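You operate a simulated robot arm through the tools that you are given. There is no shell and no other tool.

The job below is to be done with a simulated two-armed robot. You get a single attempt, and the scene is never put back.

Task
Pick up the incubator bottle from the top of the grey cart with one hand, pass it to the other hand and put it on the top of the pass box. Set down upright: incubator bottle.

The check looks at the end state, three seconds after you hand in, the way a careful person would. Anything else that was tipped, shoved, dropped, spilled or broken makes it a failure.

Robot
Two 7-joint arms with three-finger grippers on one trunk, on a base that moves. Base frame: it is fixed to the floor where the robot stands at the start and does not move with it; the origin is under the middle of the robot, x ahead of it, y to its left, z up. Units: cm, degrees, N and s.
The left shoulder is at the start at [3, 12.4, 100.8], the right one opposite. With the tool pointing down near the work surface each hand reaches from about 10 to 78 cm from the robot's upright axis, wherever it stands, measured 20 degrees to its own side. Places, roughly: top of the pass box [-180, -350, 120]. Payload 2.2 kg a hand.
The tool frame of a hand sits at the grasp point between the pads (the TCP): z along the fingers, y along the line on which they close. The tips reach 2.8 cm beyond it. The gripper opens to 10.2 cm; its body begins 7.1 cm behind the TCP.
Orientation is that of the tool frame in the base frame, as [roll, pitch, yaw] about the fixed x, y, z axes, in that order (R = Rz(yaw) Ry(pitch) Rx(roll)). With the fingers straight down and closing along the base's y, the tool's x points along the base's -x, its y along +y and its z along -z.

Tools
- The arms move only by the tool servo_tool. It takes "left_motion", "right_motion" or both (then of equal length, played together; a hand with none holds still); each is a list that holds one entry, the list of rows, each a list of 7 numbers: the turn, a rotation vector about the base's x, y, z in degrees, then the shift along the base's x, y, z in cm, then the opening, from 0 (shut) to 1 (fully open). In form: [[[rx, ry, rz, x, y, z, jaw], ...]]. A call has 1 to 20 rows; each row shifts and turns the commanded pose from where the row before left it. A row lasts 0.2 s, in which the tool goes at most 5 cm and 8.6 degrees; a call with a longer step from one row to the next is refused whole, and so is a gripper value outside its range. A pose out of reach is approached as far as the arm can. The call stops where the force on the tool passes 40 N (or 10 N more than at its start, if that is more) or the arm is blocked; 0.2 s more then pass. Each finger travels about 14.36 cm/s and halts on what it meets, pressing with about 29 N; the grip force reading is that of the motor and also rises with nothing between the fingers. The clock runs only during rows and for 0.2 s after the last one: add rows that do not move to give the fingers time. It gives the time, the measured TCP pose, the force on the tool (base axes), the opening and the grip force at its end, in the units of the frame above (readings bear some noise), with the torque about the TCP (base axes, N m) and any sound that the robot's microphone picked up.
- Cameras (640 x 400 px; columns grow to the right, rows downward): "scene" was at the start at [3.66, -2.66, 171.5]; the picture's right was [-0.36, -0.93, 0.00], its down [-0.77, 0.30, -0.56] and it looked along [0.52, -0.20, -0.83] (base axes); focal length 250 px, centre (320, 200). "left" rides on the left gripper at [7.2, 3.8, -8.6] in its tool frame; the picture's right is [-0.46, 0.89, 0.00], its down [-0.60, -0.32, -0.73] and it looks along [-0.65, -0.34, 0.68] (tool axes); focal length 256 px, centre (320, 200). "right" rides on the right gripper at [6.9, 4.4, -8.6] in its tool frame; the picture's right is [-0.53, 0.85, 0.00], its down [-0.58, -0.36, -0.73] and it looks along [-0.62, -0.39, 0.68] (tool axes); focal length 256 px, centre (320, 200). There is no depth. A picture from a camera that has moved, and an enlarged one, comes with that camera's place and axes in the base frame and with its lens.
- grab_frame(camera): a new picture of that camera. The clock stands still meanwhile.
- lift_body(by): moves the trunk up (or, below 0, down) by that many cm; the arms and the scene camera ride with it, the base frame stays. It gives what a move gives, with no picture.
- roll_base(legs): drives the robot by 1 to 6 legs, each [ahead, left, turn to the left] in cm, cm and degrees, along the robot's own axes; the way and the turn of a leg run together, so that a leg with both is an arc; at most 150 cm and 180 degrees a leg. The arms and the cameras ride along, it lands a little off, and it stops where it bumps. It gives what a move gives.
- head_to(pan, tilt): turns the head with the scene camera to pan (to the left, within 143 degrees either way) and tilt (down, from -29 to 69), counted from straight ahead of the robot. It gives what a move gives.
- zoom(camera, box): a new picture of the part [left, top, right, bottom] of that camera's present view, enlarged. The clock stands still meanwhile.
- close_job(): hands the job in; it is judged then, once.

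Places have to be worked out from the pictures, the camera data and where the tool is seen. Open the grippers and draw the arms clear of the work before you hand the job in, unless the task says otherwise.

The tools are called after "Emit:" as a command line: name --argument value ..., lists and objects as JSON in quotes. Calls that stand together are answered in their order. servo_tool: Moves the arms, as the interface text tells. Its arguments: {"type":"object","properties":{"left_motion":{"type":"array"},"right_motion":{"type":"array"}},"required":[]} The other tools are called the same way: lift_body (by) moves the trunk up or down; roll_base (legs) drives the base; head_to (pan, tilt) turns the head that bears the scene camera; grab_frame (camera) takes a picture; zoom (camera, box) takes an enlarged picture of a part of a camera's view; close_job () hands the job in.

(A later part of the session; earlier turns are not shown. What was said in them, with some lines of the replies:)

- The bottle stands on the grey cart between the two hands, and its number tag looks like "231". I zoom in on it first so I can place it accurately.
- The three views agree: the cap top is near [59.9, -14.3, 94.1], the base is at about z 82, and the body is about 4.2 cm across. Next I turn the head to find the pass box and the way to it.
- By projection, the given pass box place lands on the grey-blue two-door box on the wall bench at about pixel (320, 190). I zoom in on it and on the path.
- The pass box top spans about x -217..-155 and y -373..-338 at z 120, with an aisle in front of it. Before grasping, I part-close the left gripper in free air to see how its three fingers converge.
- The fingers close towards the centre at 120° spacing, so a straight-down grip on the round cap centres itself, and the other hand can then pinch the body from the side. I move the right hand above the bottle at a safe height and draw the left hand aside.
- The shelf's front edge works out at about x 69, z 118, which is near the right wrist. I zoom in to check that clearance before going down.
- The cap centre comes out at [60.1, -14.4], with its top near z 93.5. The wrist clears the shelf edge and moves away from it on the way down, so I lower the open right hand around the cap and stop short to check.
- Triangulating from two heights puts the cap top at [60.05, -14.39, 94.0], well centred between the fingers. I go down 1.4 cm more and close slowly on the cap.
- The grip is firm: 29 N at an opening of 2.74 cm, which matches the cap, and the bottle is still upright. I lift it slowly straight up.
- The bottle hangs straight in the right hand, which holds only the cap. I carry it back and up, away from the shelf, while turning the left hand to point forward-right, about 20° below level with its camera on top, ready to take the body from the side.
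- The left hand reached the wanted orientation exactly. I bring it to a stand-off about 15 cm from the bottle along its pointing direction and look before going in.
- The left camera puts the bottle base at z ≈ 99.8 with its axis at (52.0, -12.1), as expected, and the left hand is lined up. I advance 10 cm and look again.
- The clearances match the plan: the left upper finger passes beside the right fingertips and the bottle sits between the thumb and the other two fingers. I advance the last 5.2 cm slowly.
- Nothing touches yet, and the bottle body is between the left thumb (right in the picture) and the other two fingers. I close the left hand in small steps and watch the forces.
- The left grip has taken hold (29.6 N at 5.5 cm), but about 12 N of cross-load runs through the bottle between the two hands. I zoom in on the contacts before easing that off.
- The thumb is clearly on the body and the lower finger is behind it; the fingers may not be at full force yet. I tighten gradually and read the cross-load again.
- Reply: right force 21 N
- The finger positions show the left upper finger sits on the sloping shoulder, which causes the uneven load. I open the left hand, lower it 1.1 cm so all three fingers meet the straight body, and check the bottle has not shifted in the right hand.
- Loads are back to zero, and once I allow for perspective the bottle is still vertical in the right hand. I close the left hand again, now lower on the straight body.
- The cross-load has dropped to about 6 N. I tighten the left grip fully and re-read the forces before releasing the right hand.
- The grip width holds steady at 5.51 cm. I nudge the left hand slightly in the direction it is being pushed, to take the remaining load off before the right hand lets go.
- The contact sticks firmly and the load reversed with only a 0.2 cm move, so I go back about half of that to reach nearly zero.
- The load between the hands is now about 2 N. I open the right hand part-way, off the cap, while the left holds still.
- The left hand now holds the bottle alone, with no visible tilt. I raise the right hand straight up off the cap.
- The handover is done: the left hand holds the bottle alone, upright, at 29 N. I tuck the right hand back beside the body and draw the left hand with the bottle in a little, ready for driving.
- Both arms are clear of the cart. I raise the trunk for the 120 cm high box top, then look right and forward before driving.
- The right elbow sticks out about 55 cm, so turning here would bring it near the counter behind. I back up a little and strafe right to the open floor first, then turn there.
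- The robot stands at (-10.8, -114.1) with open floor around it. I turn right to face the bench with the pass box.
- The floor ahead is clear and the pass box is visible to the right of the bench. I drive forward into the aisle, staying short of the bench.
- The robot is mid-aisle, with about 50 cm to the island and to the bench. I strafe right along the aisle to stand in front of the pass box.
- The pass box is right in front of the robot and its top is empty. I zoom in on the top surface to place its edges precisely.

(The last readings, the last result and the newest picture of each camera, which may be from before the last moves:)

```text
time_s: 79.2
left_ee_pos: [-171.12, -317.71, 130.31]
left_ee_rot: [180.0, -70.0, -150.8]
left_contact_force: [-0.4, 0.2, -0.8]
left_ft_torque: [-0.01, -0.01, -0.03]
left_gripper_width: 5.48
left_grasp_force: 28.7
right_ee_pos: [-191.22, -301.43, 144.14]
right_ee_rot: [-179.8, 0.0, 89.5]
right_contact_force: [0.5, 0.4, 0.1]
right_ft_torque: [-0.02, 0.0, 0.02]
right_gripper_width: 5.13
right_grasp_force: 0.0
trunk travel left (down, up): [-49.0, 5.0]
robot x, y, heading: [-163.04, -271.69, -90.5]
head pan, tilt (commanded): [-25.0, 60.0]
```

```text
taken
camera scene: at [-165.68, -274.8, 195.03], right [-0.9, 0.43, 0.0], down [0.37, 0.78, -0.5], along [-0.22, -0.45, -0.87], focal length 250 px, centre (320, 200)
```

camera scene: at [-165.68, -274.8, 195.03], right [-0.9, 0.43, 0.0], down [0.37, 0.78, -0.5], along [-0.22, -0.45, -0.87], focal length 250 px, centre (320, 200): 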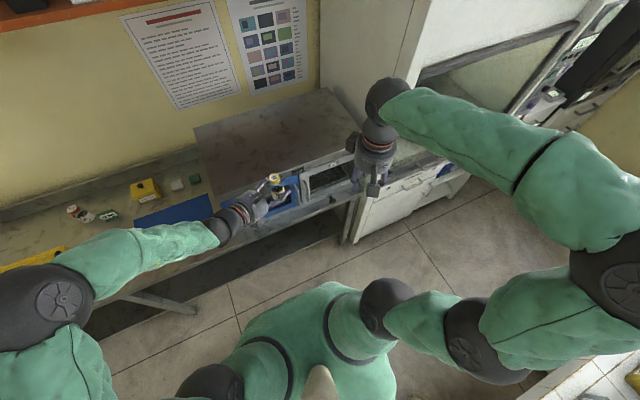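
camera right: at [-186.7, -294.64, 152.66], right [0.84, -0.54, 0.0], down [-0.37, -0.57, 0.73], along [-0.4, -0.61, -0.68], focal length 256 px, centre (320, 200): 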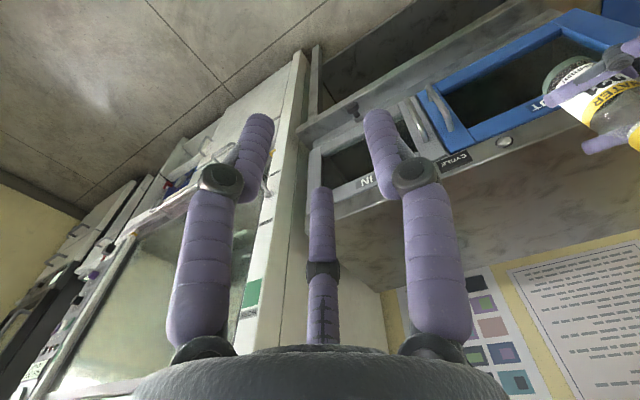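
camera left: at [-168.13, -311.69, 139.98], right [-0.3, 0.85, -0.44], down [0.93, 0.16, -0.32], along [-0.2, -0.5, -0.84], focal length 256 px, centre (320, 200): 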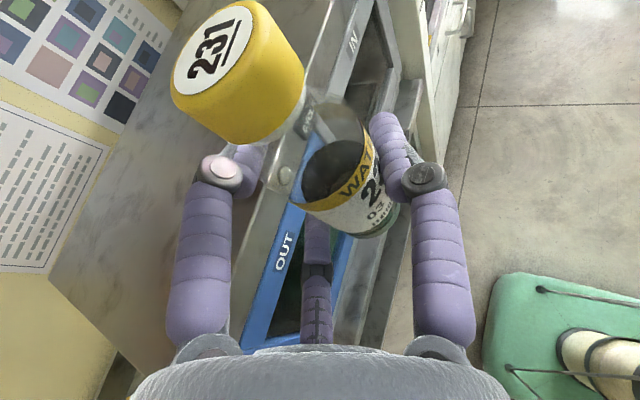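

The top works out at x -214..-152, y -368..-331, with nothing on it. I drive 7 cm closer so the left arm need not stretch; the bottle base at about z 126 stays above the box top.

Emit:
roll_base --legs '[[7, 0, 0.5]]'

Emit:
head_to --pan -10 --tilt 50

Emit:
grab_frame --camera "scene"

```text
time_s: 80.2
left_ee_pos: [-170.72, -324.87, 130.25]
left_ee_rot: [180.0, -70.0, -150.2]
left_contact_force: [0.3, 0.0, -1.4]
left_ft_torque: [-0.02, -0.02, -0.02]
left_gripper_width: 5.47
left_grasp_force: 28.7
right_ee_pos: [-190.9, -308.91, 144.1]
right_ee_rot: [180.0, 0.0, 89.9]
right_contact_force: [-1.1, -0.6, 0.1]
right_ft_torque: [0.04, 0.03, -0.02]
right_gripper_width: 5.11
right_grasp_force: 0.1
trunk travel left (down, up): [-49.0, 5.0]
robot x, y, heading: [-162.63, -278.65, -89.8]
head pan, tilt (commanded): [-25.0, 60.0]
```

```text
time_s: 80.9
left_ee_pos: [-170.75, -324.89, 130.28]
left_ee_rot: [-180.0, -70.1, -150.3]
left_contact_force: [0.3, -0.2, -0.3]
left_ft_torque: [0.02, 0.03, -0.01]
left_gripper_width: 5.49
left_grasp_force: 29.6
right_ee_pos: [-190.98, -308.91, 144.09]
right_ee_rot: [-180.0, -0.1, 90.0]
right_contact_force: [0.5, -0.6, 0.3]
right_ft_torque: [0.01, 0.04, -0.03]
right_gripper_width: 5.09
right_grasp_force: 0.1
trunk travel left (down, up): [-49.0, 5.0]
robot x, y, heading: [-162.75, -278.9, -89.8]
head pan, tilt (commanded): [-10.0, 50.0]
```

```text
taken
camera scene: at [-164.21, -283.53, 196.28], right [-0.98, 0.17, 0.0], down [0.13, 0.75, -0.64], along [-0.11, -0.63, -0.77], focal length 250 px, centre (320, 200)
```

scene: 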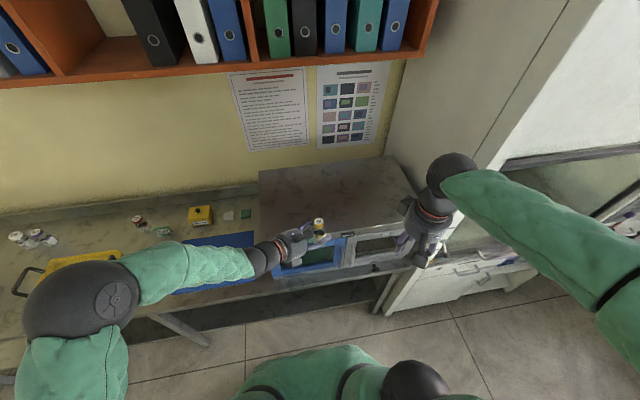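

The arm has good room. I carry the bottle over the box top at the present height (base ~6 cm above it), and turn the right hand so its camera gives a side view of the placement.

Emit:
servo_tool --left_motion '[[[0, 0, 0, -1.1, -2.36, 0, 0.1], [0, 0, 0, -1.1, -2.36, 0, 0.1], [0, 0, 0, -1.1, -2.36, 0, 0.1], [0, 0, 0, -1.1, -2.36, 0, 0.1], [0, 0, 0, -1.1, -2.36, 0, 0.1], [0, 0, 0, -1.1, -2.36, 0, 0.1], [0, 0, 0, -1.1, -2.36, 0, 0.1], [0, 0, 0, -1.1, -2.36, 0, 0.1], [0, 0, 0, 0, 0, 0, 0.1]]]' --right_motion '[[[0, 0, 8, 0, 0, 0, 0.5], [0, 0, 8, 0, 0, 0, 0.5], [0, 0, 8, 0, 0, 0, 0.5], [0, 0, 8, 0, 0, 0, 0.5], [0, 0, 8, 0, 0, 0, 0.5], [0, 0, 0, 0, 0, 0, 0.5], [0, 0, 0, 0, 0, 0, 0.5], [0, 0, 0, 0, 0, 0, 0.5], [0, 0, 0, 0, 0, 0, 0.5]]]'

Emit:
grab_frame --camera "right"

Emit:
grab_frame --camera "left"

Emit:
grab_frame --camera "scene"

```text
time_s: 82.9
left_ee_pos: [-179.08, -343.68, 130.5]
left_ee_rot: [-179.9, -70.0, -150.2]
left_contact_force: [-0.4, -0.6, -0.1]
left_ft_torque: [-0.01, 0.0, 0.0]
left_gripper_width: 5.46
left_grasp_force: 29.0
right_ee_pos: [-190.94, -308.81, 144.03]
right_ee_rot: [-180.0, 0.1, 130.0]
right_contact_force: [0.5, -0.1, 0.2]
right_ft_torque: [-0.03, 0.02, 0.0]
right_gripper_width: 5.1
right_grasp_force: 0.0
trunk travel left (down, up): [-49.0, 5.0]
robot x, y, heading: [-162.82, -278.89, -90.2]
head pan, tilt (commanded): [-10.0, 50.0]
```

```text
taken
camera right: at [-191.92, -300.78, 152.62], right [0.99, 0.13, 0.0], down [0.09, -0.68, 0.73], along [0.1, -0.72, -0.68], focal length 256 px, centre (320, 200)
```

right: 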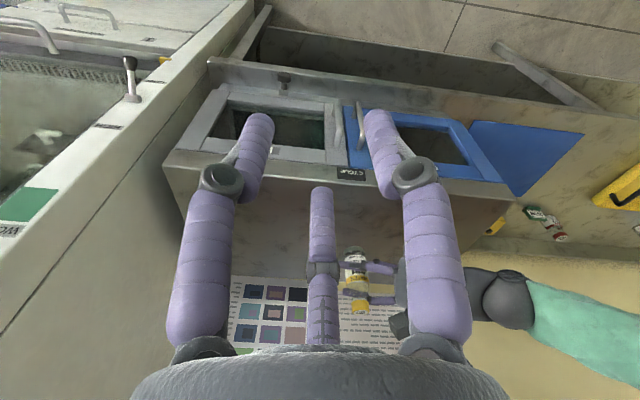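

```text
taken
camera left: at [-176.25, -337.59, 140.07], right [-0.3, 0.85, -0.44], down [0.93, 0.17, -0.32], along [-0.2, -0.5, -0.84], focal length 256 px, centre (320, 200)
```

left: 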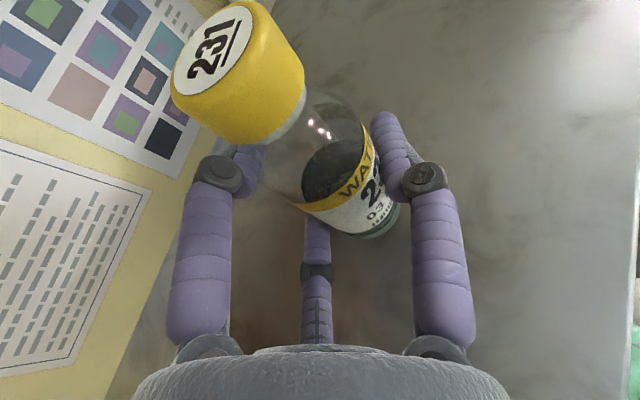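

```text
taken
camera scene: at [-164.18, -283.37, 196.28], right [-0.98, 0.17, 0.0], down [0.13, 0.75, -0.64], along [-0.11, -0.63, -0.77], focal length 250 px, centre (320, 200)
```

scene: 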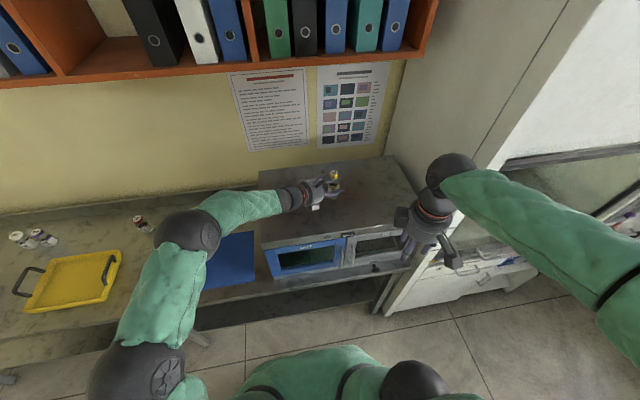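

The bottle is over the box top and the right camera has a side view of it. I zoom there to check it hangs upright.

Emit:
zoom --camera "right" --box '[330, 230, 410, 330]'

Emit:
zoom --camera "scene" --box '[280, 150, 380, 220]'

```text
4.00 times, centred on (370, 280) of right
camera zoom: at [-191.92, -300.78, 152.62], right [0.99, 0.13, 0.0], down [0.09, -0.68, 0.73], along [0.1, -0.72, -0.68], focal length 1024 px, centre (120, -120)
```

zoom: 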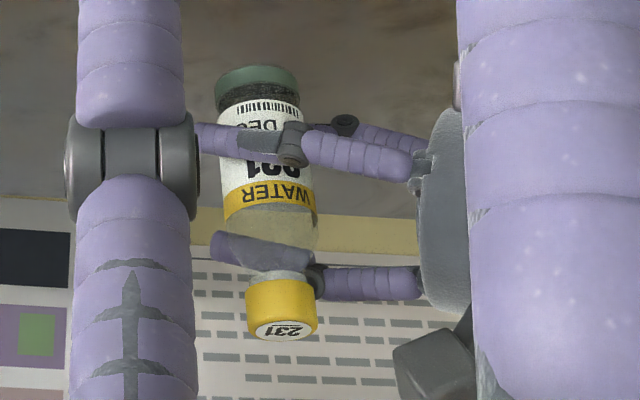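

```text
5.71 times, centred on (330, 185) of scene
camera zoom: at [-164.18, -283.37, 196.28], right [-0.98, 0.17, 0.0], down [0.13, 0.75, -0.64], along [-0.11, -0.63, -0.77], focal length 1430 px, centre (263, 286)
```

zoom: 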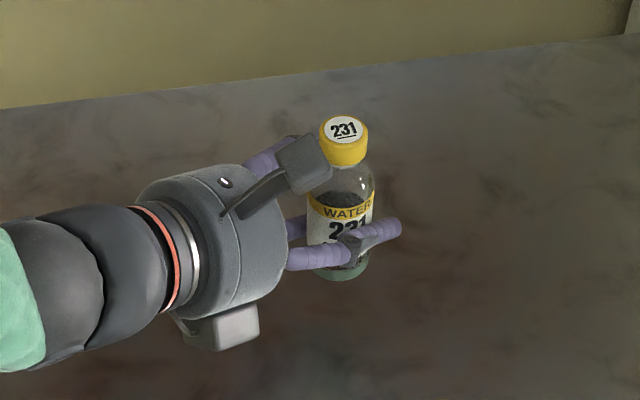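

Both views agree with a vertical line to within about 1°, so the bottle is upright. I lower it most of the way to the surface.

Emit:
servo_tool --left_motion '[[[0, 0, 0, 0, 0, -0.8, 0.1], [0, 0, 0, 0, 0, -0.8, 0.1], [0, 0, 0, 0, 0, -0.8, 0.1], [0, 0, 0, 0, 0, -0.8, 0.1], [0, 0, 0, 0, 0, -0.8, 0.1], [0, 0, 0, 0, 0, -0.6, 0.1], [0, 0, 0, 0, 0, 0, 0.1]]]'

Emit:
zoom --camera "right" --box '[330, 210, 430, 310]'

Emit:
zoom --camera "scene" --box '[290, 160, 370, 220]'

```text
time_s: 84.5
left_ee_pos: [-179.46, -343.88, 125.82]
left_ee_rot: [-179.9, -70.0, -150.2]
left_contact_force: [-0.4, 0.2, -1.2]
left_ft_torque: [0.01, 0.01, 0.02]
left_gripper_width: 5.46
left_grasp_force: 28.9
right_ee_pos: [-190.99, -308.93, 143.96]
right_ee_rot: [180.0, 0.0, 129.9]
right_contact_force: [0.3, 0.2, 1.0]
right_ft_torque: [-0.02, 0.02, -0.01]
right_gripper_width: 5.08
right_grasp_force: 0.1
trunk travel left (down, up): [-49.0, 5.0]
robot x, y, heading: [-162.87, -278.94, -89.9]
head pan, tilt (commanded): [-10.0, 50.0]
```

```text
4.00 times, centred on (380, 260) of right
camera zoom: at [-191.95, -300.82, 152.61], right [0.99, 0.13, 0.0], down [0.09, -0.68, 0.73], along [0.1, -0.72, -0.68], focal length 1024 px, centre (80, -40)
```

zoom: 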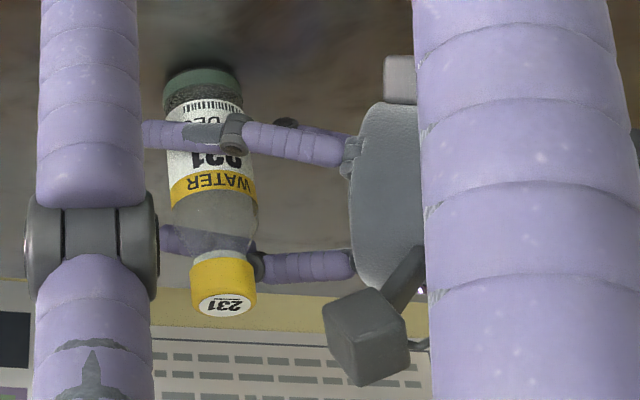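

```text
6.67 times, centred on (330, 190) of scene
camera zoom: at [-164.22, -283.43, 196.28], right [-0.98, 0.17, 0.0], down [0.13, 0.75, -0.64], along [-0.11, -0.63, -0.77], focal length 1668 px, centre (253, 267)
```

zoom: 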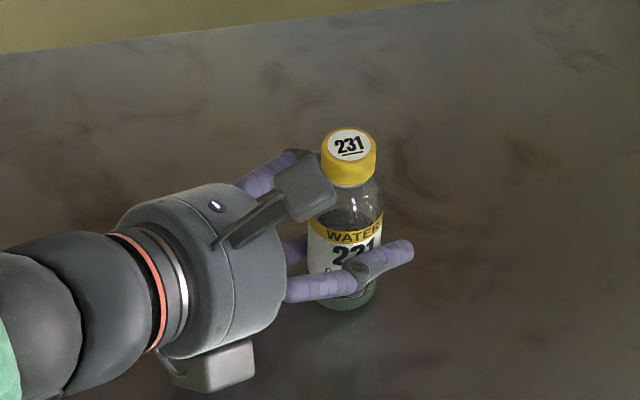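

No contact yet, and the base is about 1.4 cm above the surface. I go down in small steps and watch the vertical force.

Emit:
servo_tool --left_motion '[[[0, 0, 0, 0, 0, -0.3, 0.1], [0, 0, 0, 0, 0, -0.3, 0.1], [0, 0, 0, 0, 0, -0.3, 0.1], [0, 0, 0, 0, 0, 0, 0.1]]]'

Emit:
servo_tool --left_motion '[[[0, 0, 0, 0, 0, -0.2, 0.1], [0, 0, 0, 0, 0, 0, 0.1]]]'

```text
time_s: 85.5
left_ee_pos: [-179.5, -343.93, 125.36]
left_ee_rot: [-179.0, -70.6, -151.1]
left_contact_force: [-4.7, -2.3, 30.1]
left_ft_torque: [0.22, 0.23, 0.13]
left_gripper_width: 5.47
left_grasp_force: 29.1
right_ee_pos: [-190.95, -308.68, 144.16]
right_ee_rot: [-180.0, 0.1, 129.9]
right_contact_force: [-0.1, -0.5, 0.1]
right_ft_torque: [0.03, 0.01, -0.01]
right_gripper_width: 5.1
right_grasp_force: 0.1
trunk travel left (down, up): [-49.0, 5.0]
robot x, y, heading: [-162.74, -278.59, -90.0]
head pan, tilt (commanded): [-10.0, 50.0]
```

```text
time_s: 86.1
left_ee_pos: [-179.55, -343.79, 125.26]
left_ee_rot: [-178.8, -70.7, -151.2]
left_contact_force: [-4.1, -1.8, 35.0]
left_ft_torque: [0.21, 0.12, 0.08]
left_gripper_width: 5.49
left_grasp_force: 28.9
right_ee_pos: [-190.97, -308.62, 144.15]
right_ee_rot: [-179.9, 0.2, 129.9]
right_contact_force: [0.8, -0.2, 0.9]
right_ft_torque: [-0.05, -0.05, 0.01]
right_gripper_width: 5.09
right_grasp_force: 0.1
trunk travel left (down, up): [-49.0, 5.0]
robot x, y, heading: [-163.07, -278.89, -89.8]
head pan, tilt (commanded): [-10.0, 50.0]
```

The base has touched at TCP z ≈ 125.4, and the torque puts the contact directly under the bottle axis. It is pressing with 35 N, so I ease up to take off most of the load.

Emit:
servo_tool --left_motion '[[[0, 0, 0, 0, 0, 0.2, 0.1], [0, 0, 0, 0, 0, 0.2, 0.1], [0, 0, 0, 0, 0, 0, 0.1]]]'

Emit:
zoom --camera "right" --box '[330, 200, 430, 300]'

Emit:
zoom --camera "scene" --box '[290, 160, 370, 220]'

```text
time_s: 86.9
left_ee_pos: [-179.62, -343.92, 125.3]
left_ee_rot: [-179.4, -70.3, -150.7]
left_contact_force: [-2.1, -5.7, 24.0]
left_ft_torque: [-0.58, 0.15, 0.03]
left_gripper_width: 5.44
left_grasp_force: 29.1
right_ee_pos: [-190.88, -308.72, 144.17]
right_ee_rot: [-180.0, -0.1, 129.9]
right_contact_force: [-0.4, -0.6, -1.1]
right_ft_torque: [0.04, 0.01, 0.01]
right_gripper_width: 5.1
right_grasp_force: 0.1
trunk travel left (down, up): [-49.0, 5.0]
robot x, y, heading: [-163.02, -278.84, -90.0]
head pan, tilt (commanded): [-10.0, 50.0]
```

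```text
4.00 times, centred on (380, 250) of right
camera zoom: at [-191.93, -300.71, 152.63], right [0.99, 0.13, 0.0], down [0.09, -0.68, 0.73], along [0.1, -0.73, -0.68], focal length 1024 px, centre (80, 0)
```

zoom: 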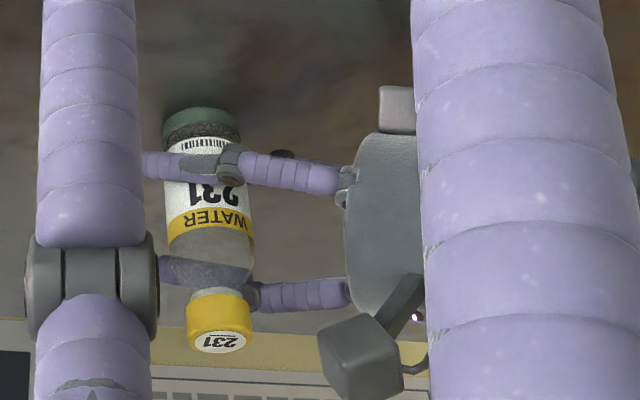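

```text
6.67 times, centred on (330, 190) of scene
camera zoom: at [-164.19, -283.28, 196.29], right [-0.98, 0.17, 0.0], down [0.13, 0.75, -0.64], along [-0.11, -0.63, -0.77], focal length 1668 px, centre (253, 267)
```

zoom: 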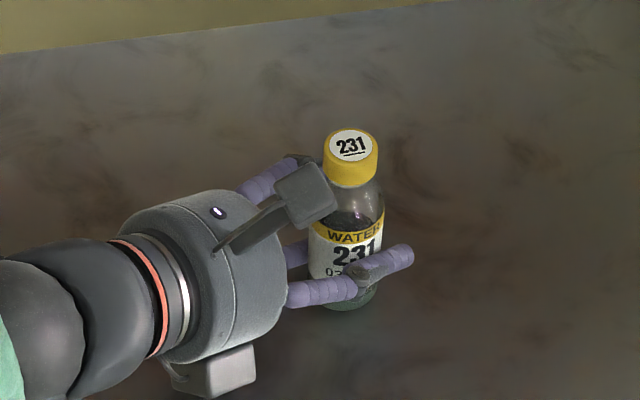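

The load is still 24 N, so I keep easing up in small steps.

Emit:
servo_tool --left_motion '[[[0, 0, 0, 0, 0, 0.15, 0.1], [0, 0, 0, 0, 0, 0, 0.1]]]'

Emit:
servo_tool --left_motion '[[[0, 0, 0, 0, 0, 0.15, 0.1], [0, 0, 0, 0, 0, 0, 0.1]]]'

```text
time_s: 87.5
left_ee_pos: [-179.56, -343.82, 125.25]
left_ee_rot: [-179.8, -70.1, -150.4]
left_contact_force: [-0.6, -5.5, 19.6]
left_ft_torque: [-0.59, 0.11, 0.11]
left_gripper_width: 5.46
left_grasp_force: 29.4
right_ee_pos: [-190.94, -308.87, 144.05]
right_ee_rot: [-180.0, 0.0, 130.1]
right_contact_force: [0.2, 0.3, -0.2]
right_ft_torque: [-0.01, -0.01, -0.02]
right_gripper_width: 5.09
right_grasp_force: 0.0
trunk travel left (down, up): [-49.0, 5.0]
robot x, y, heading: [-162.74, -278.85, -89.8]
head pan, tilt (commanded): [-10.0, 50.0]
```

```text
time_s: 88.1
left_ee_pos: [-179.63, -343.73, 125.32]
left_ee_rot: [-180.0, -70.0, -150.0]
left_contact_force: [0.9, -5.0, 12.3]
left_ft_torque: [-0.5, -0.05, 0.07]
left_gripper_width: 5.48
left_grasp_force: 28.6
right_ee_pos: [-190.91, -308.88, 144.05]
right_ee_rot: [-180.0, 0.0, 129.9]
right_contact_force: [-0.3, -0.2, 0.5]
right_ft_torque: [0.01, 0.02, -0.02]
right_gripper_width: 5.1
right_grasp_force: 0.1
trunk travel left (down, up): [-49.0, 5.0]
robot x, y, heading: [-163.04, -279.08, -89.8]
head pan, tilt (commanded): [-10.0, 50.0]
```

The force is down to 12 N. I compare the bottle's place in the left hand with the earlier view to see whether the push shifted it in the grip.

Emit:
grab_frame --camera "left"

Emit:
zoom --camera "left" --box '[260, 160, 420, 260]'

Emit:
zoom --camera "right" --box '[350, 215, 410, 255]'

```text
taken
camera left: at [-176.67, -337.74, 134.99], right [-0.3, 0.85, -0.44], down [0.93, 0.17, -0.32], along [-0.19, -0.5, -0.84], focal length 256 px, centre (320, 200)
```

left: 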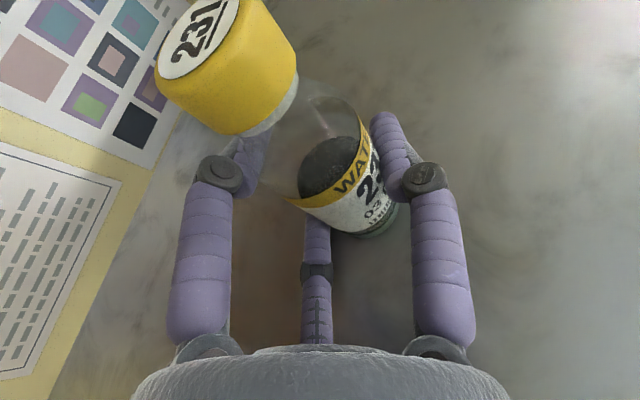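

```text
4.00 times, centred on (340, 210) of left
camera zoom: at [-176.67, -337.74, 134.99], right [-0.3, 0.85, -0.44], down [0.93, 0.17, -0.32], along [-0.19, -0.5, -0.84], focal length 1024 px, centre (240, 160)
```

zoom: 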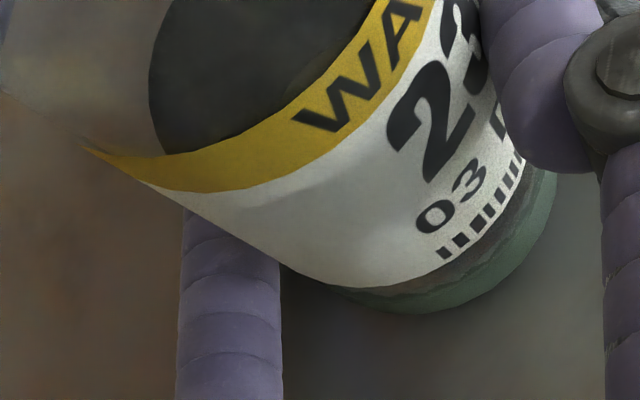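

```text
10.00 times, centred on (380, 235) of right
camera zoom: at [-191.89, -300.79, 152.62], right [0.99, 0.13, 0.0], down [0.09, -0.68, 0.73], along [0.1, -0.72, -0.68], focal length 2560 px, centre (-280, -150)
```

zoom: 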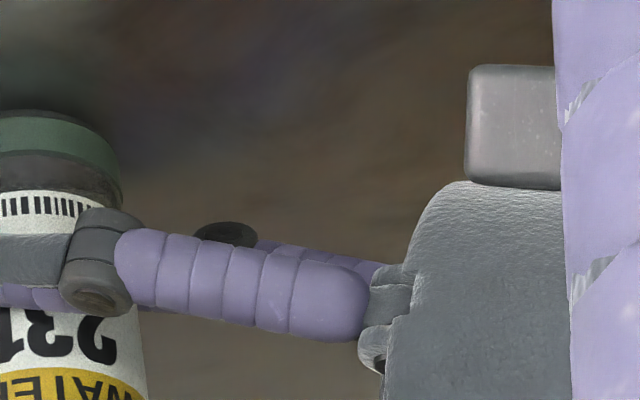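

The bottle slid about half a centimetre up in the grip under the push but did not rotate visibly. I ease off the rest of the load.

Emit:
servo_tool --left_motion '[[[0, 0, 0, 0, 0, 0.12, 0.1], [0, 0, 0, 0, 0, 0, 0.1]]]'

Emit:
servo_tool --left_motion '[[[0, 0, 0, 0, 0, 0.08, 0.1], [0, 0, 0, 0, 0, 0, 0.1]]]'

```text
time_s: 88.7
left_ee_pos: [-179.69, -343.69, 125.32]
left_ee_rot: [179.8, -70.0, -150.0]
left_contact_force: [1.5, -2.1, 6.5]
left_ft_torque: [-0.26, -0.05, -0.04]
left_gripper_width: 5.43
left_grasp_force: 28.9
right_ee_pos: [-190.98, -308.82, 144.13]
right_ee_rot: [180.0, -0.1, 129.9]
right_contact_force: [-0.1, 0.1, 0.0]
right_ft_torque: [0.01, 0.01, -0.02]
right_gripper_width: 5.08
right_grasp_force: 0.1
trunk travel left (down, up): [-49.0, 5.0]
robot x, y, heading: [-162.73, -278.8, -90.0]
head pan, tilt (commanded): [-10.0, 50.0]
```

```text
time_s: 89.3
left_ee_pos: [-179.62, -343.65, 125.28]
left_ee_rot: [179.7, -69.8, -149.9]
left_contact_force: [0.0, -0.6, 0.3]
left_ft_torque: [0.01, -0.02, -0.01]
left_gripper_width: 5.45
left_grasp_force: 29.1
right_ee_pos: [-190.99, -308.91, 144.1]
right_ee_rot: [-180.0, 0.0, 129.9]
right_contact_force: [0.3, -0.4, -0.2]
right_ft_torque: [0.01, -0.02, -0.05]
right_gripper_width: 5.11
right_grasp_force: 0.1
trunk travel left (down, up): [-49.0, 5.0]
robot x, y, heading: [-162.68, -278.54, -89.8]
head pan, tilt (commanded): [-10.0, 50.0]
```

The load is about zero with the base resting on the box top, and the bottle's tilt is under 1°. I open the fingers in one small step, just enough to let go, because the lower finger has little room above the surface.

Emit:
servo_tool --left_motion '[[[0, 0, 0, 0, 0, 0, 0.57], [0, 0, 0, 0, 0, 0, 0.57]]]'

Emit:
grab_frame --camera "left"

Emit:
zoom --camera "right" --box '[330, 200, 430, 300]'

Emit:
zoom --camera "scene" --box '[290, 160, 370, 220]'

```text
time_s: 89.9
left_ee_pos: [-179.62, -343.83, 125.53]
left_ee_rot: [180.0, -69.9, -150.1]
left_contact_force: [0.3, -0.1, -1.0]
left_ft_torque: [-0.02, -0.02, 0.0]
left_gripper_width: 5.83
left_grasp_force: 0.2
right_ee_pos: [-191.02, -308.93, 144.06]
right_ee_rot: [-180.0, 0.1, 129.9]
right_contact_force: [-0.3, 0.7, -0.5]
right_ft_torque: [0.01, 0.0, 0.01]
right_gripper_width: 5.11
right_grasp_force: 0.0
trunk travel left (down, up): [-49.0, 5.0]
robot x, y, heading: [-162.59, -278.86, -90.1]
head pan, tilt (commanded): [-10.0, 50.0]
```

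```text
taken
camera left: at [-176.64, -337.77, 135.2], right [-0.3, 0.85, -0.44], down [0.93, 0.17, -0.32], along [-0.19, -0.5, -0.84], focal length 256 px, centre (320, 200)
```

left: 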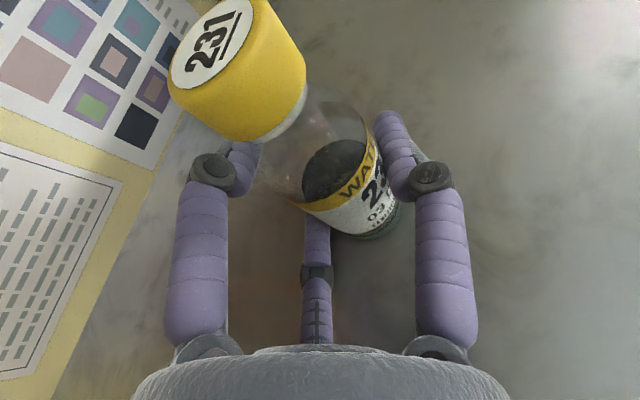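

```text
4.00 times, centred on (380, 250) of right
camera zoom: at [-191.96, -300.84, 152.61], right [0.99, 0.13, 0.0], down [0.09, -0.68, 0.73], along [0.1, -0.72, -0.68], focal length 1024 px, centre (80, 0)
```

zoom: 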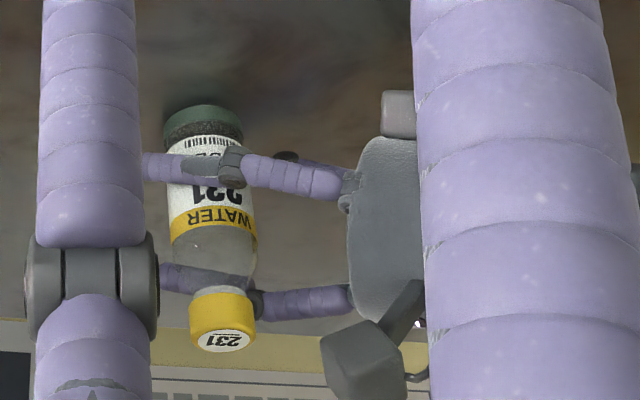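

```text
6.67 times, centred on (330, 190) of scene
camera zoom: at [-164.23, -283.45, 196.28], right [-0.98, 0.17, 0.0], down [0.13, 0.75, -0.64], along [-0.11, -0.63, -0.77], focal length 1668 px, centre (253, 267)
```

zoom: 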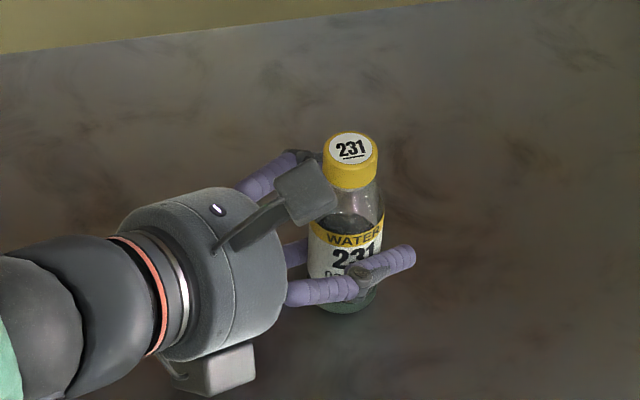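

The grip is off and the bottle stands free on the box top. I open further while rising slightly, so the lower finger clears the surface.

Emit:
servo_tool --left_motion '[[[0, 0, 0, 0, 0, 0.15, 0.585], [0, 0, 0, 0, 0, 0.15, 0.6], [0, 0, 0, 0, 0, 0.15, 0.63], [0, 0, 0, 0, 0, 0.2, 0.66], [0, 0, 0, 0, 0, 0.2, 0.7], [0, 0, 0, 0, 0, 0.25, 0.74], [0, 0, 0, 0, 0, 0, 0.74]]]'

Emit:
grab_frame --camera "left"

Emit:
zoom --camera "right" --box '[330, 200, 430, 300]'

Emit:
zoom --camera "scene" --box '[290, 160, 370, 220]'

```text
time_s: 91.5
left_ee_pos: [-179.44, -343.7, 126.73]
left_ee_rot: [180.0, -70.0, -150.2]
left_contact_force: [0.1, -0.5, -0.2]
left_ft_torque: [-0.01, 0.0, 0.02]
left_gripper_width: 7.55
left_grasp_force: 0.0
right_ee_pos: [-191.06, -309.03, 144.09]
right_ee_rot: [179.9, 0.0, 129.9]
right_contact_force: [-1.0, 0.9, 0.5]
right_ft_torque: [0.01, -0.01, -0.01]
right_gripper_width: 5.11
right_grasp_force: 0.1
trunk travel left (down, up): [-49.0, 5.0]
robot x, y, heading: [-162.79, -279.0, -90.1]
head pan, tilt (commanded): [-10.0, 50.0]
```

```text
taken
camera left: at [-176.56, -337.67, 136.33], right [-0.3, 0.85, -0.44], down [0.93, 0.17, -0.32], along [-0.2, -0.5, -0.84], focal length 256 px, centre (320, 200)
```

left: 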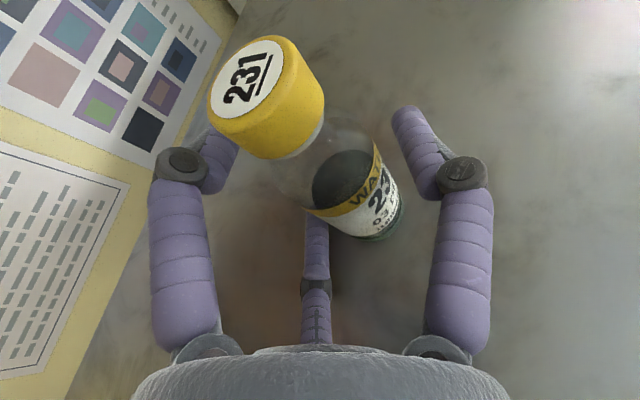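

```text
4.00 times, centred on (380, 250) of right
camera zoom: at [-191.96, -300.85, 152.6], right [0.99, 0.13, 0.0], down [0.09, -0.68, 0.73], along [0.1, -0.72, -0.68], focal length 1024 px, centre (80, 0)
```

zoom: 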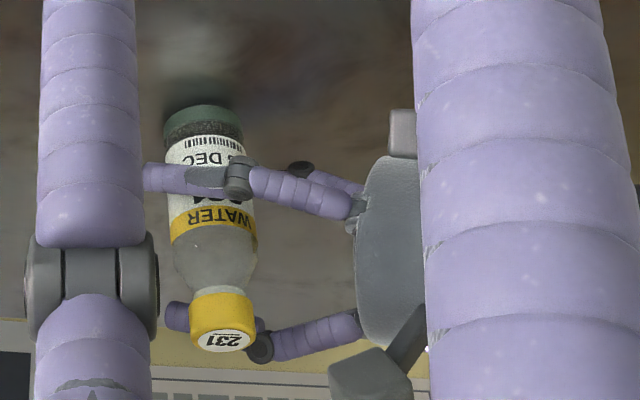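

```text
6.67 times, centred on (330, 190) of scene
camera zoom: at [-164.23, -283.47, 196.28], right [-0.98, 0.17, 0.0], down [0.13, 0.75, -0.64], along [-0.11, -0.63, -0.77], focal length 1668 px, centre (253, 267)
```

zoom: 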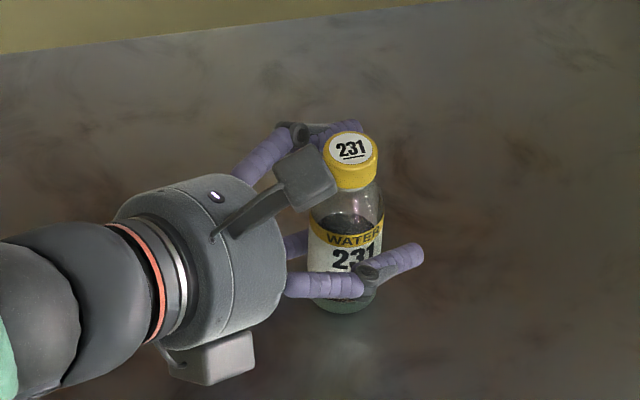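

The bottle has not moved in either view and stands upright with clear gaps to all fingers. I centre the hand slightly, open a little more and back straight out.

Emit:
servo_tool --left_motion '[[[0, 0, 0, 0.05, -0.08, 0.2, 0.77], [0, 0, 0, 0.05, -0.08, 0.2, 0.8], [0, 0, 0, 0, 0, 0, 0.8], [0, 0, 0, 0.61, 0.35, 0, 0.8], [0, 0, 0, 0.87, 0.5, 0, 0.8], [0, 0, 0, 0.87, 0.5, 0, 0.8], [0, 0, 0, 0.87, 0.5, 0, 0.8], [0, 0, 0, 0.87, 0.5, 0, 0.8], [0, 0, 0, 0, 0, 0, 0.8]]]'

Emit:
grab_frame --camera "left"

Emit:
zoom --camera "right" --box '[330, 200, 430, 300]'

Emit:
zoom --camera "scene" --box '[290, 160, 370, 220]'

```text
time_s: 93.5
left_ee_pos: [-175.24, -341.54, 127.01]
left_ee_rot: [-179.8, -70.1, -150.3]
left_contact_force: [0.0, -0.8, 0.0]
left_ft_torque: [0.03, 0.01, 0.03]
left_gripper_width: 8.18
left_grasp_force: 0.1
right_ee_pos: [-190.98, -308.91, 144.05]
right_ee_rot: [-179.9, 0.1, 129.9]
right_contact_force: [0.0, -0.8, -0.4]
right_ft_torque: [0.0, -0.02, 0.0]
right_gripper_width: 5.09
right_grasp_force: 0.1
trunk travel left (down, up): [-49.0, 5.0]
robot x, y, heading: [-163.27, -278.96, -89.7]
head pan, tilt (commanded): [-10.0, 50.0]
```

```text
taken
camera left: at [-172.35, -335.48, 136.73], right [-0.3, 0.85, -0.44], down [0.93, 0.17, -0.32], along [-0.2, -0.5, -0.84], focal length 256 px, centre (320, 200)
```

left: 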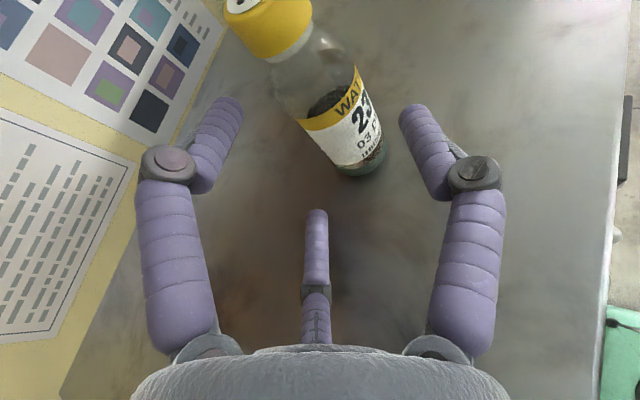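

```text
4.00 times, centred on (380, 250) of right
camera zoom: at [-191.98, -300.86, 152.6], right [0.99, 0.13, 0.0], down [0.09, -0.68, 0.73], along [0.1, -0.72, -0.68], focal length 1024 px, centre (80, 0)
```

zoom: 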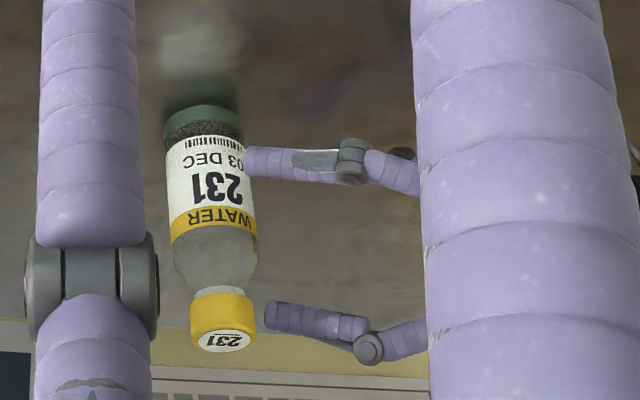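

```text
6.67 times, centred on (330, 190) of scene
camera zoom: at [-164.25, -283.48, 196.28], right [-0.98, 0.17, 0.0], down [0.13, 0.75, -0.64], along [-0.11, -0.63, -0.77], focal length 1668 px, centre (253, 267)
```

zoom: 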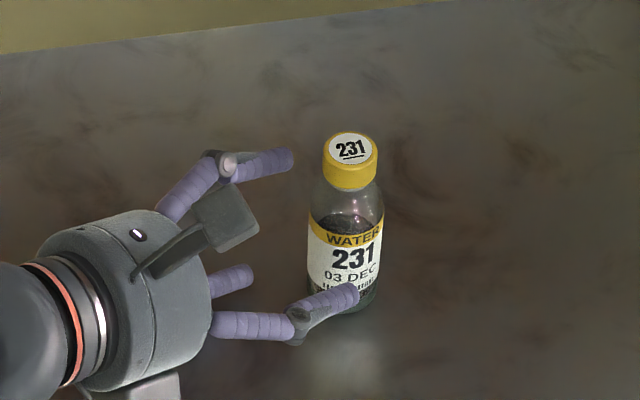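

The bottle stands free and upright. I carry on backing the left hand out, then lift it and draw it back towards the robot, opening the right gripper as well.

Emit:
servo_tool --left_motion '[[[0, 0, 0, 1.3, 0.75, 0, 0.8], [0, 0, 0, 1.3, 0.75, 0, 0.8], [0, 0, 0, 1.3, 0.75, 0, 0.8], [0, 0, 0, 1.3, 0.75, 0.3, 0.9], [0, 0, 0, 1.3, 0.75, 0.8, 1], [0, 0, 0, 0.5, 2, 1, 1], [0, 0, 0, 0, 3, 1, 1], [0, 0, 0, 0, 3, 0.5, 1], [0, 0, 0, 0, 3, 0, 1], [0, 0, 0, 0, 3, 0, 1], [0, 0, 0, 0, 0, 0, 1]]]' --right_motion '[[[0, 0, 0, 0, 0, 0, 0.6], [0, 0, 0, 0, 0, 0, 0.8], [0, 0, 0, 0, 0, 0, 1], [0, 0, 0, 0, 0, 0, 1], [0, 0, 0, 0, 0, 0, 1], [0, 0, 0, 0, 0, 0, 1], [0, 0, 0, 0, 0, 0, 1], [0, 0, 0, 0, 0, 0, 1], [0, 0, 0, 0, 0, 0, 1], [0, 0, 0, 0, 0, 0, 1], [0, 0, 0, 0, 0, 0, 1]]]'

Emit:
grab_frame --camera "scene"

Emit:
grab_frame --camera "right"

Emit:
zoom --camera "scene" --box '[270, 150, 390, 225]'

```text
time_s: 95.9
left_ee_pos: [-168.36, -323.73, 130.84]
left_ee_rot: [179.9, -70.0, -150.2]
left_contact_force: [0.4, 0.0, -0.2]
left_ft_torque: [0.0, 0.04, -0.01]
left_gripper_width: 10.19
left_grasp_force: 0.0
right_ee_pos: [-191.0, -309.0, 144.06]
right_ee_rot: [180.0, 0.0, 129.9]
right_contact_force: [-0.1, -0.3, -0.6]
right_ft_torque: [0.0, 0.0, 0.01]
right_gripper_width: 10.19
right_grasp_force: 0.0
trunk travel left (down, up): [-49.0, 5.0]
robot x, y, heading: [-162.81, -278.44, -90.0]
head pan, tilt (commanded): [-10.0, 50.0]
```

```text
taken
camera scene: at [-164.23, -283.57, 196.28], right [-0.98, 0.17, 0.0], down [0.13, 0.75, -0.64], along [-0.11, -0.63, -0.77], focal length 250 px, centre (320, 200)
```

scene: 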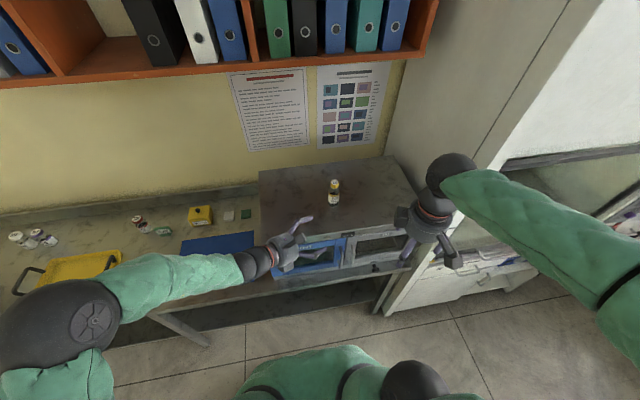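

```text
taken
camera right: at [-191.96, -300.93, 152.59], right [0.99, 0.13, 0.0], down [0.09, -0.68, 0.73], along [0.1, -0.72, -0.68], focal length 256 px, centre (320, 200)
```

right: 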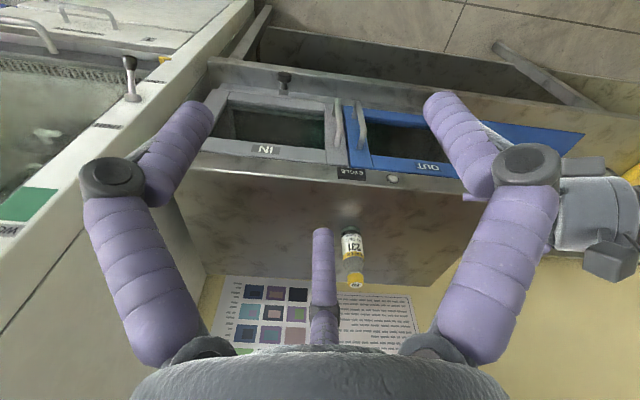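

```text
5.33 times, centred on (330, 188) of scene
camera zoom: at [-164.23, -283.57, 196.28], right [-0.98, 0.17, 0.0], down [0.13, 0.75, -0.64], along [-0.11, -0.63, -0.77], focal length 1334 px, centre (267, 267)
```

zoom: 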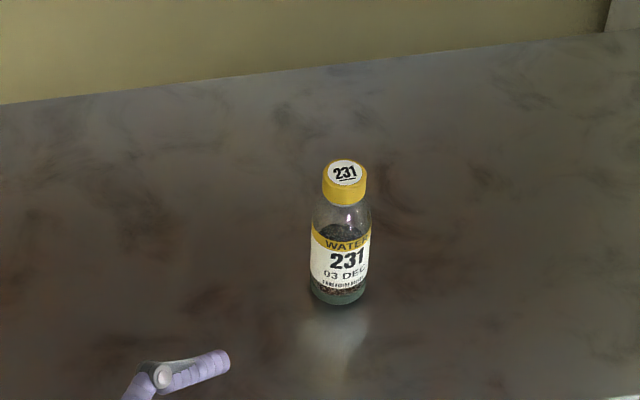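

The bottle stands upright alone on the pass box top. I back the robot off a few centimetres so both arms are clear, then take a final look.

Emit:
roll_base --legs '[[-8, 0, 0]]'

Emit:
zoom --camera "scene" --box '[220, 110, 460, 260]'

```text
time_s: 97.0
left_ee_pos: [-168.4, -315.59, 130.79]
left_ee_rot: [-179.8, -69.9, -150.2]
left_contact_force: [1.0, 0.5, 0.3]
left_ft_torque: [-0.02, -0.03, 0.0]
left_gripper_width: 10.18
left_grasp_force: 0.0
right_ee_pos: [-191.05, -300.89, 144.05]
right_ee_rot: [180.0, 0.0, 129.9]
right_contact_force: [-0.4, 1.3, -0.2]
right_ft_torque: [-0.02, 0.02, -0.05]
right_gripper_width: 10.22
right_grasp_force: 0.1
trunk travel left (down, up): [-49.0, 5.0]
robot x, y, heading: [-162.86, -271.01, -89.9]
head pan, tilt (commanded): [-10.0, 50.0]
```

```text
2.67 times, centred on (340, 185) of scene
camera zoom: at [-164.21, -275.44, 196.28], right [-0.98, 0.18, 0.0], down [0.13, 0.75, -0.64], along [-0.11, -0.63, -0.77], focal length 667 px, centre (267, 240)
```

zoom: 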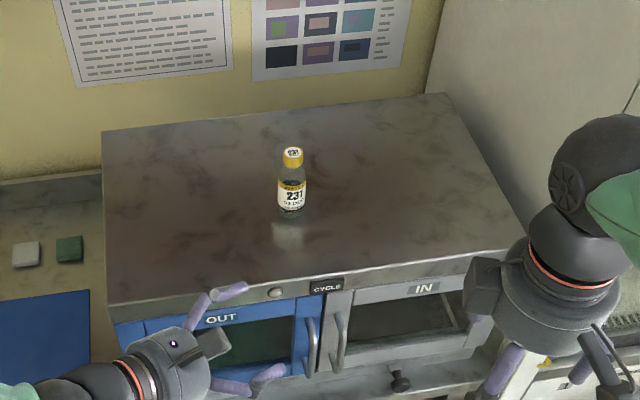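

The bottle stands upright near the middle of the pass box top, both grippers are open and clear, and nothing else looks disturbed. I hand the job in.

Emit:
close_job

```text
The job is handed in.
```

The incubator bottle (231) is standing upright near the middle of the pass box top, and I've handed the job in. I don't know the result of the check.

- **Pick and pass:** The right hand picked the bottle up from the cart by its cap and passed it to the left hand, which set it down.
- **Setting down:** I pressed the bottle onto the box a bit too hard, up to about 35 N. It slid roughly half a centimetre up in the left hand's grip but didn't tilt. I eased the pressure off before letting go, and the bottle didn't move when the fingers opened.
- **End state:** Both grippers are open and clear of the bottle. The last pictures show nothing else tipped or moved around the pass box, and the base never bumped anything on the way. I didn't go back to look at the cart.
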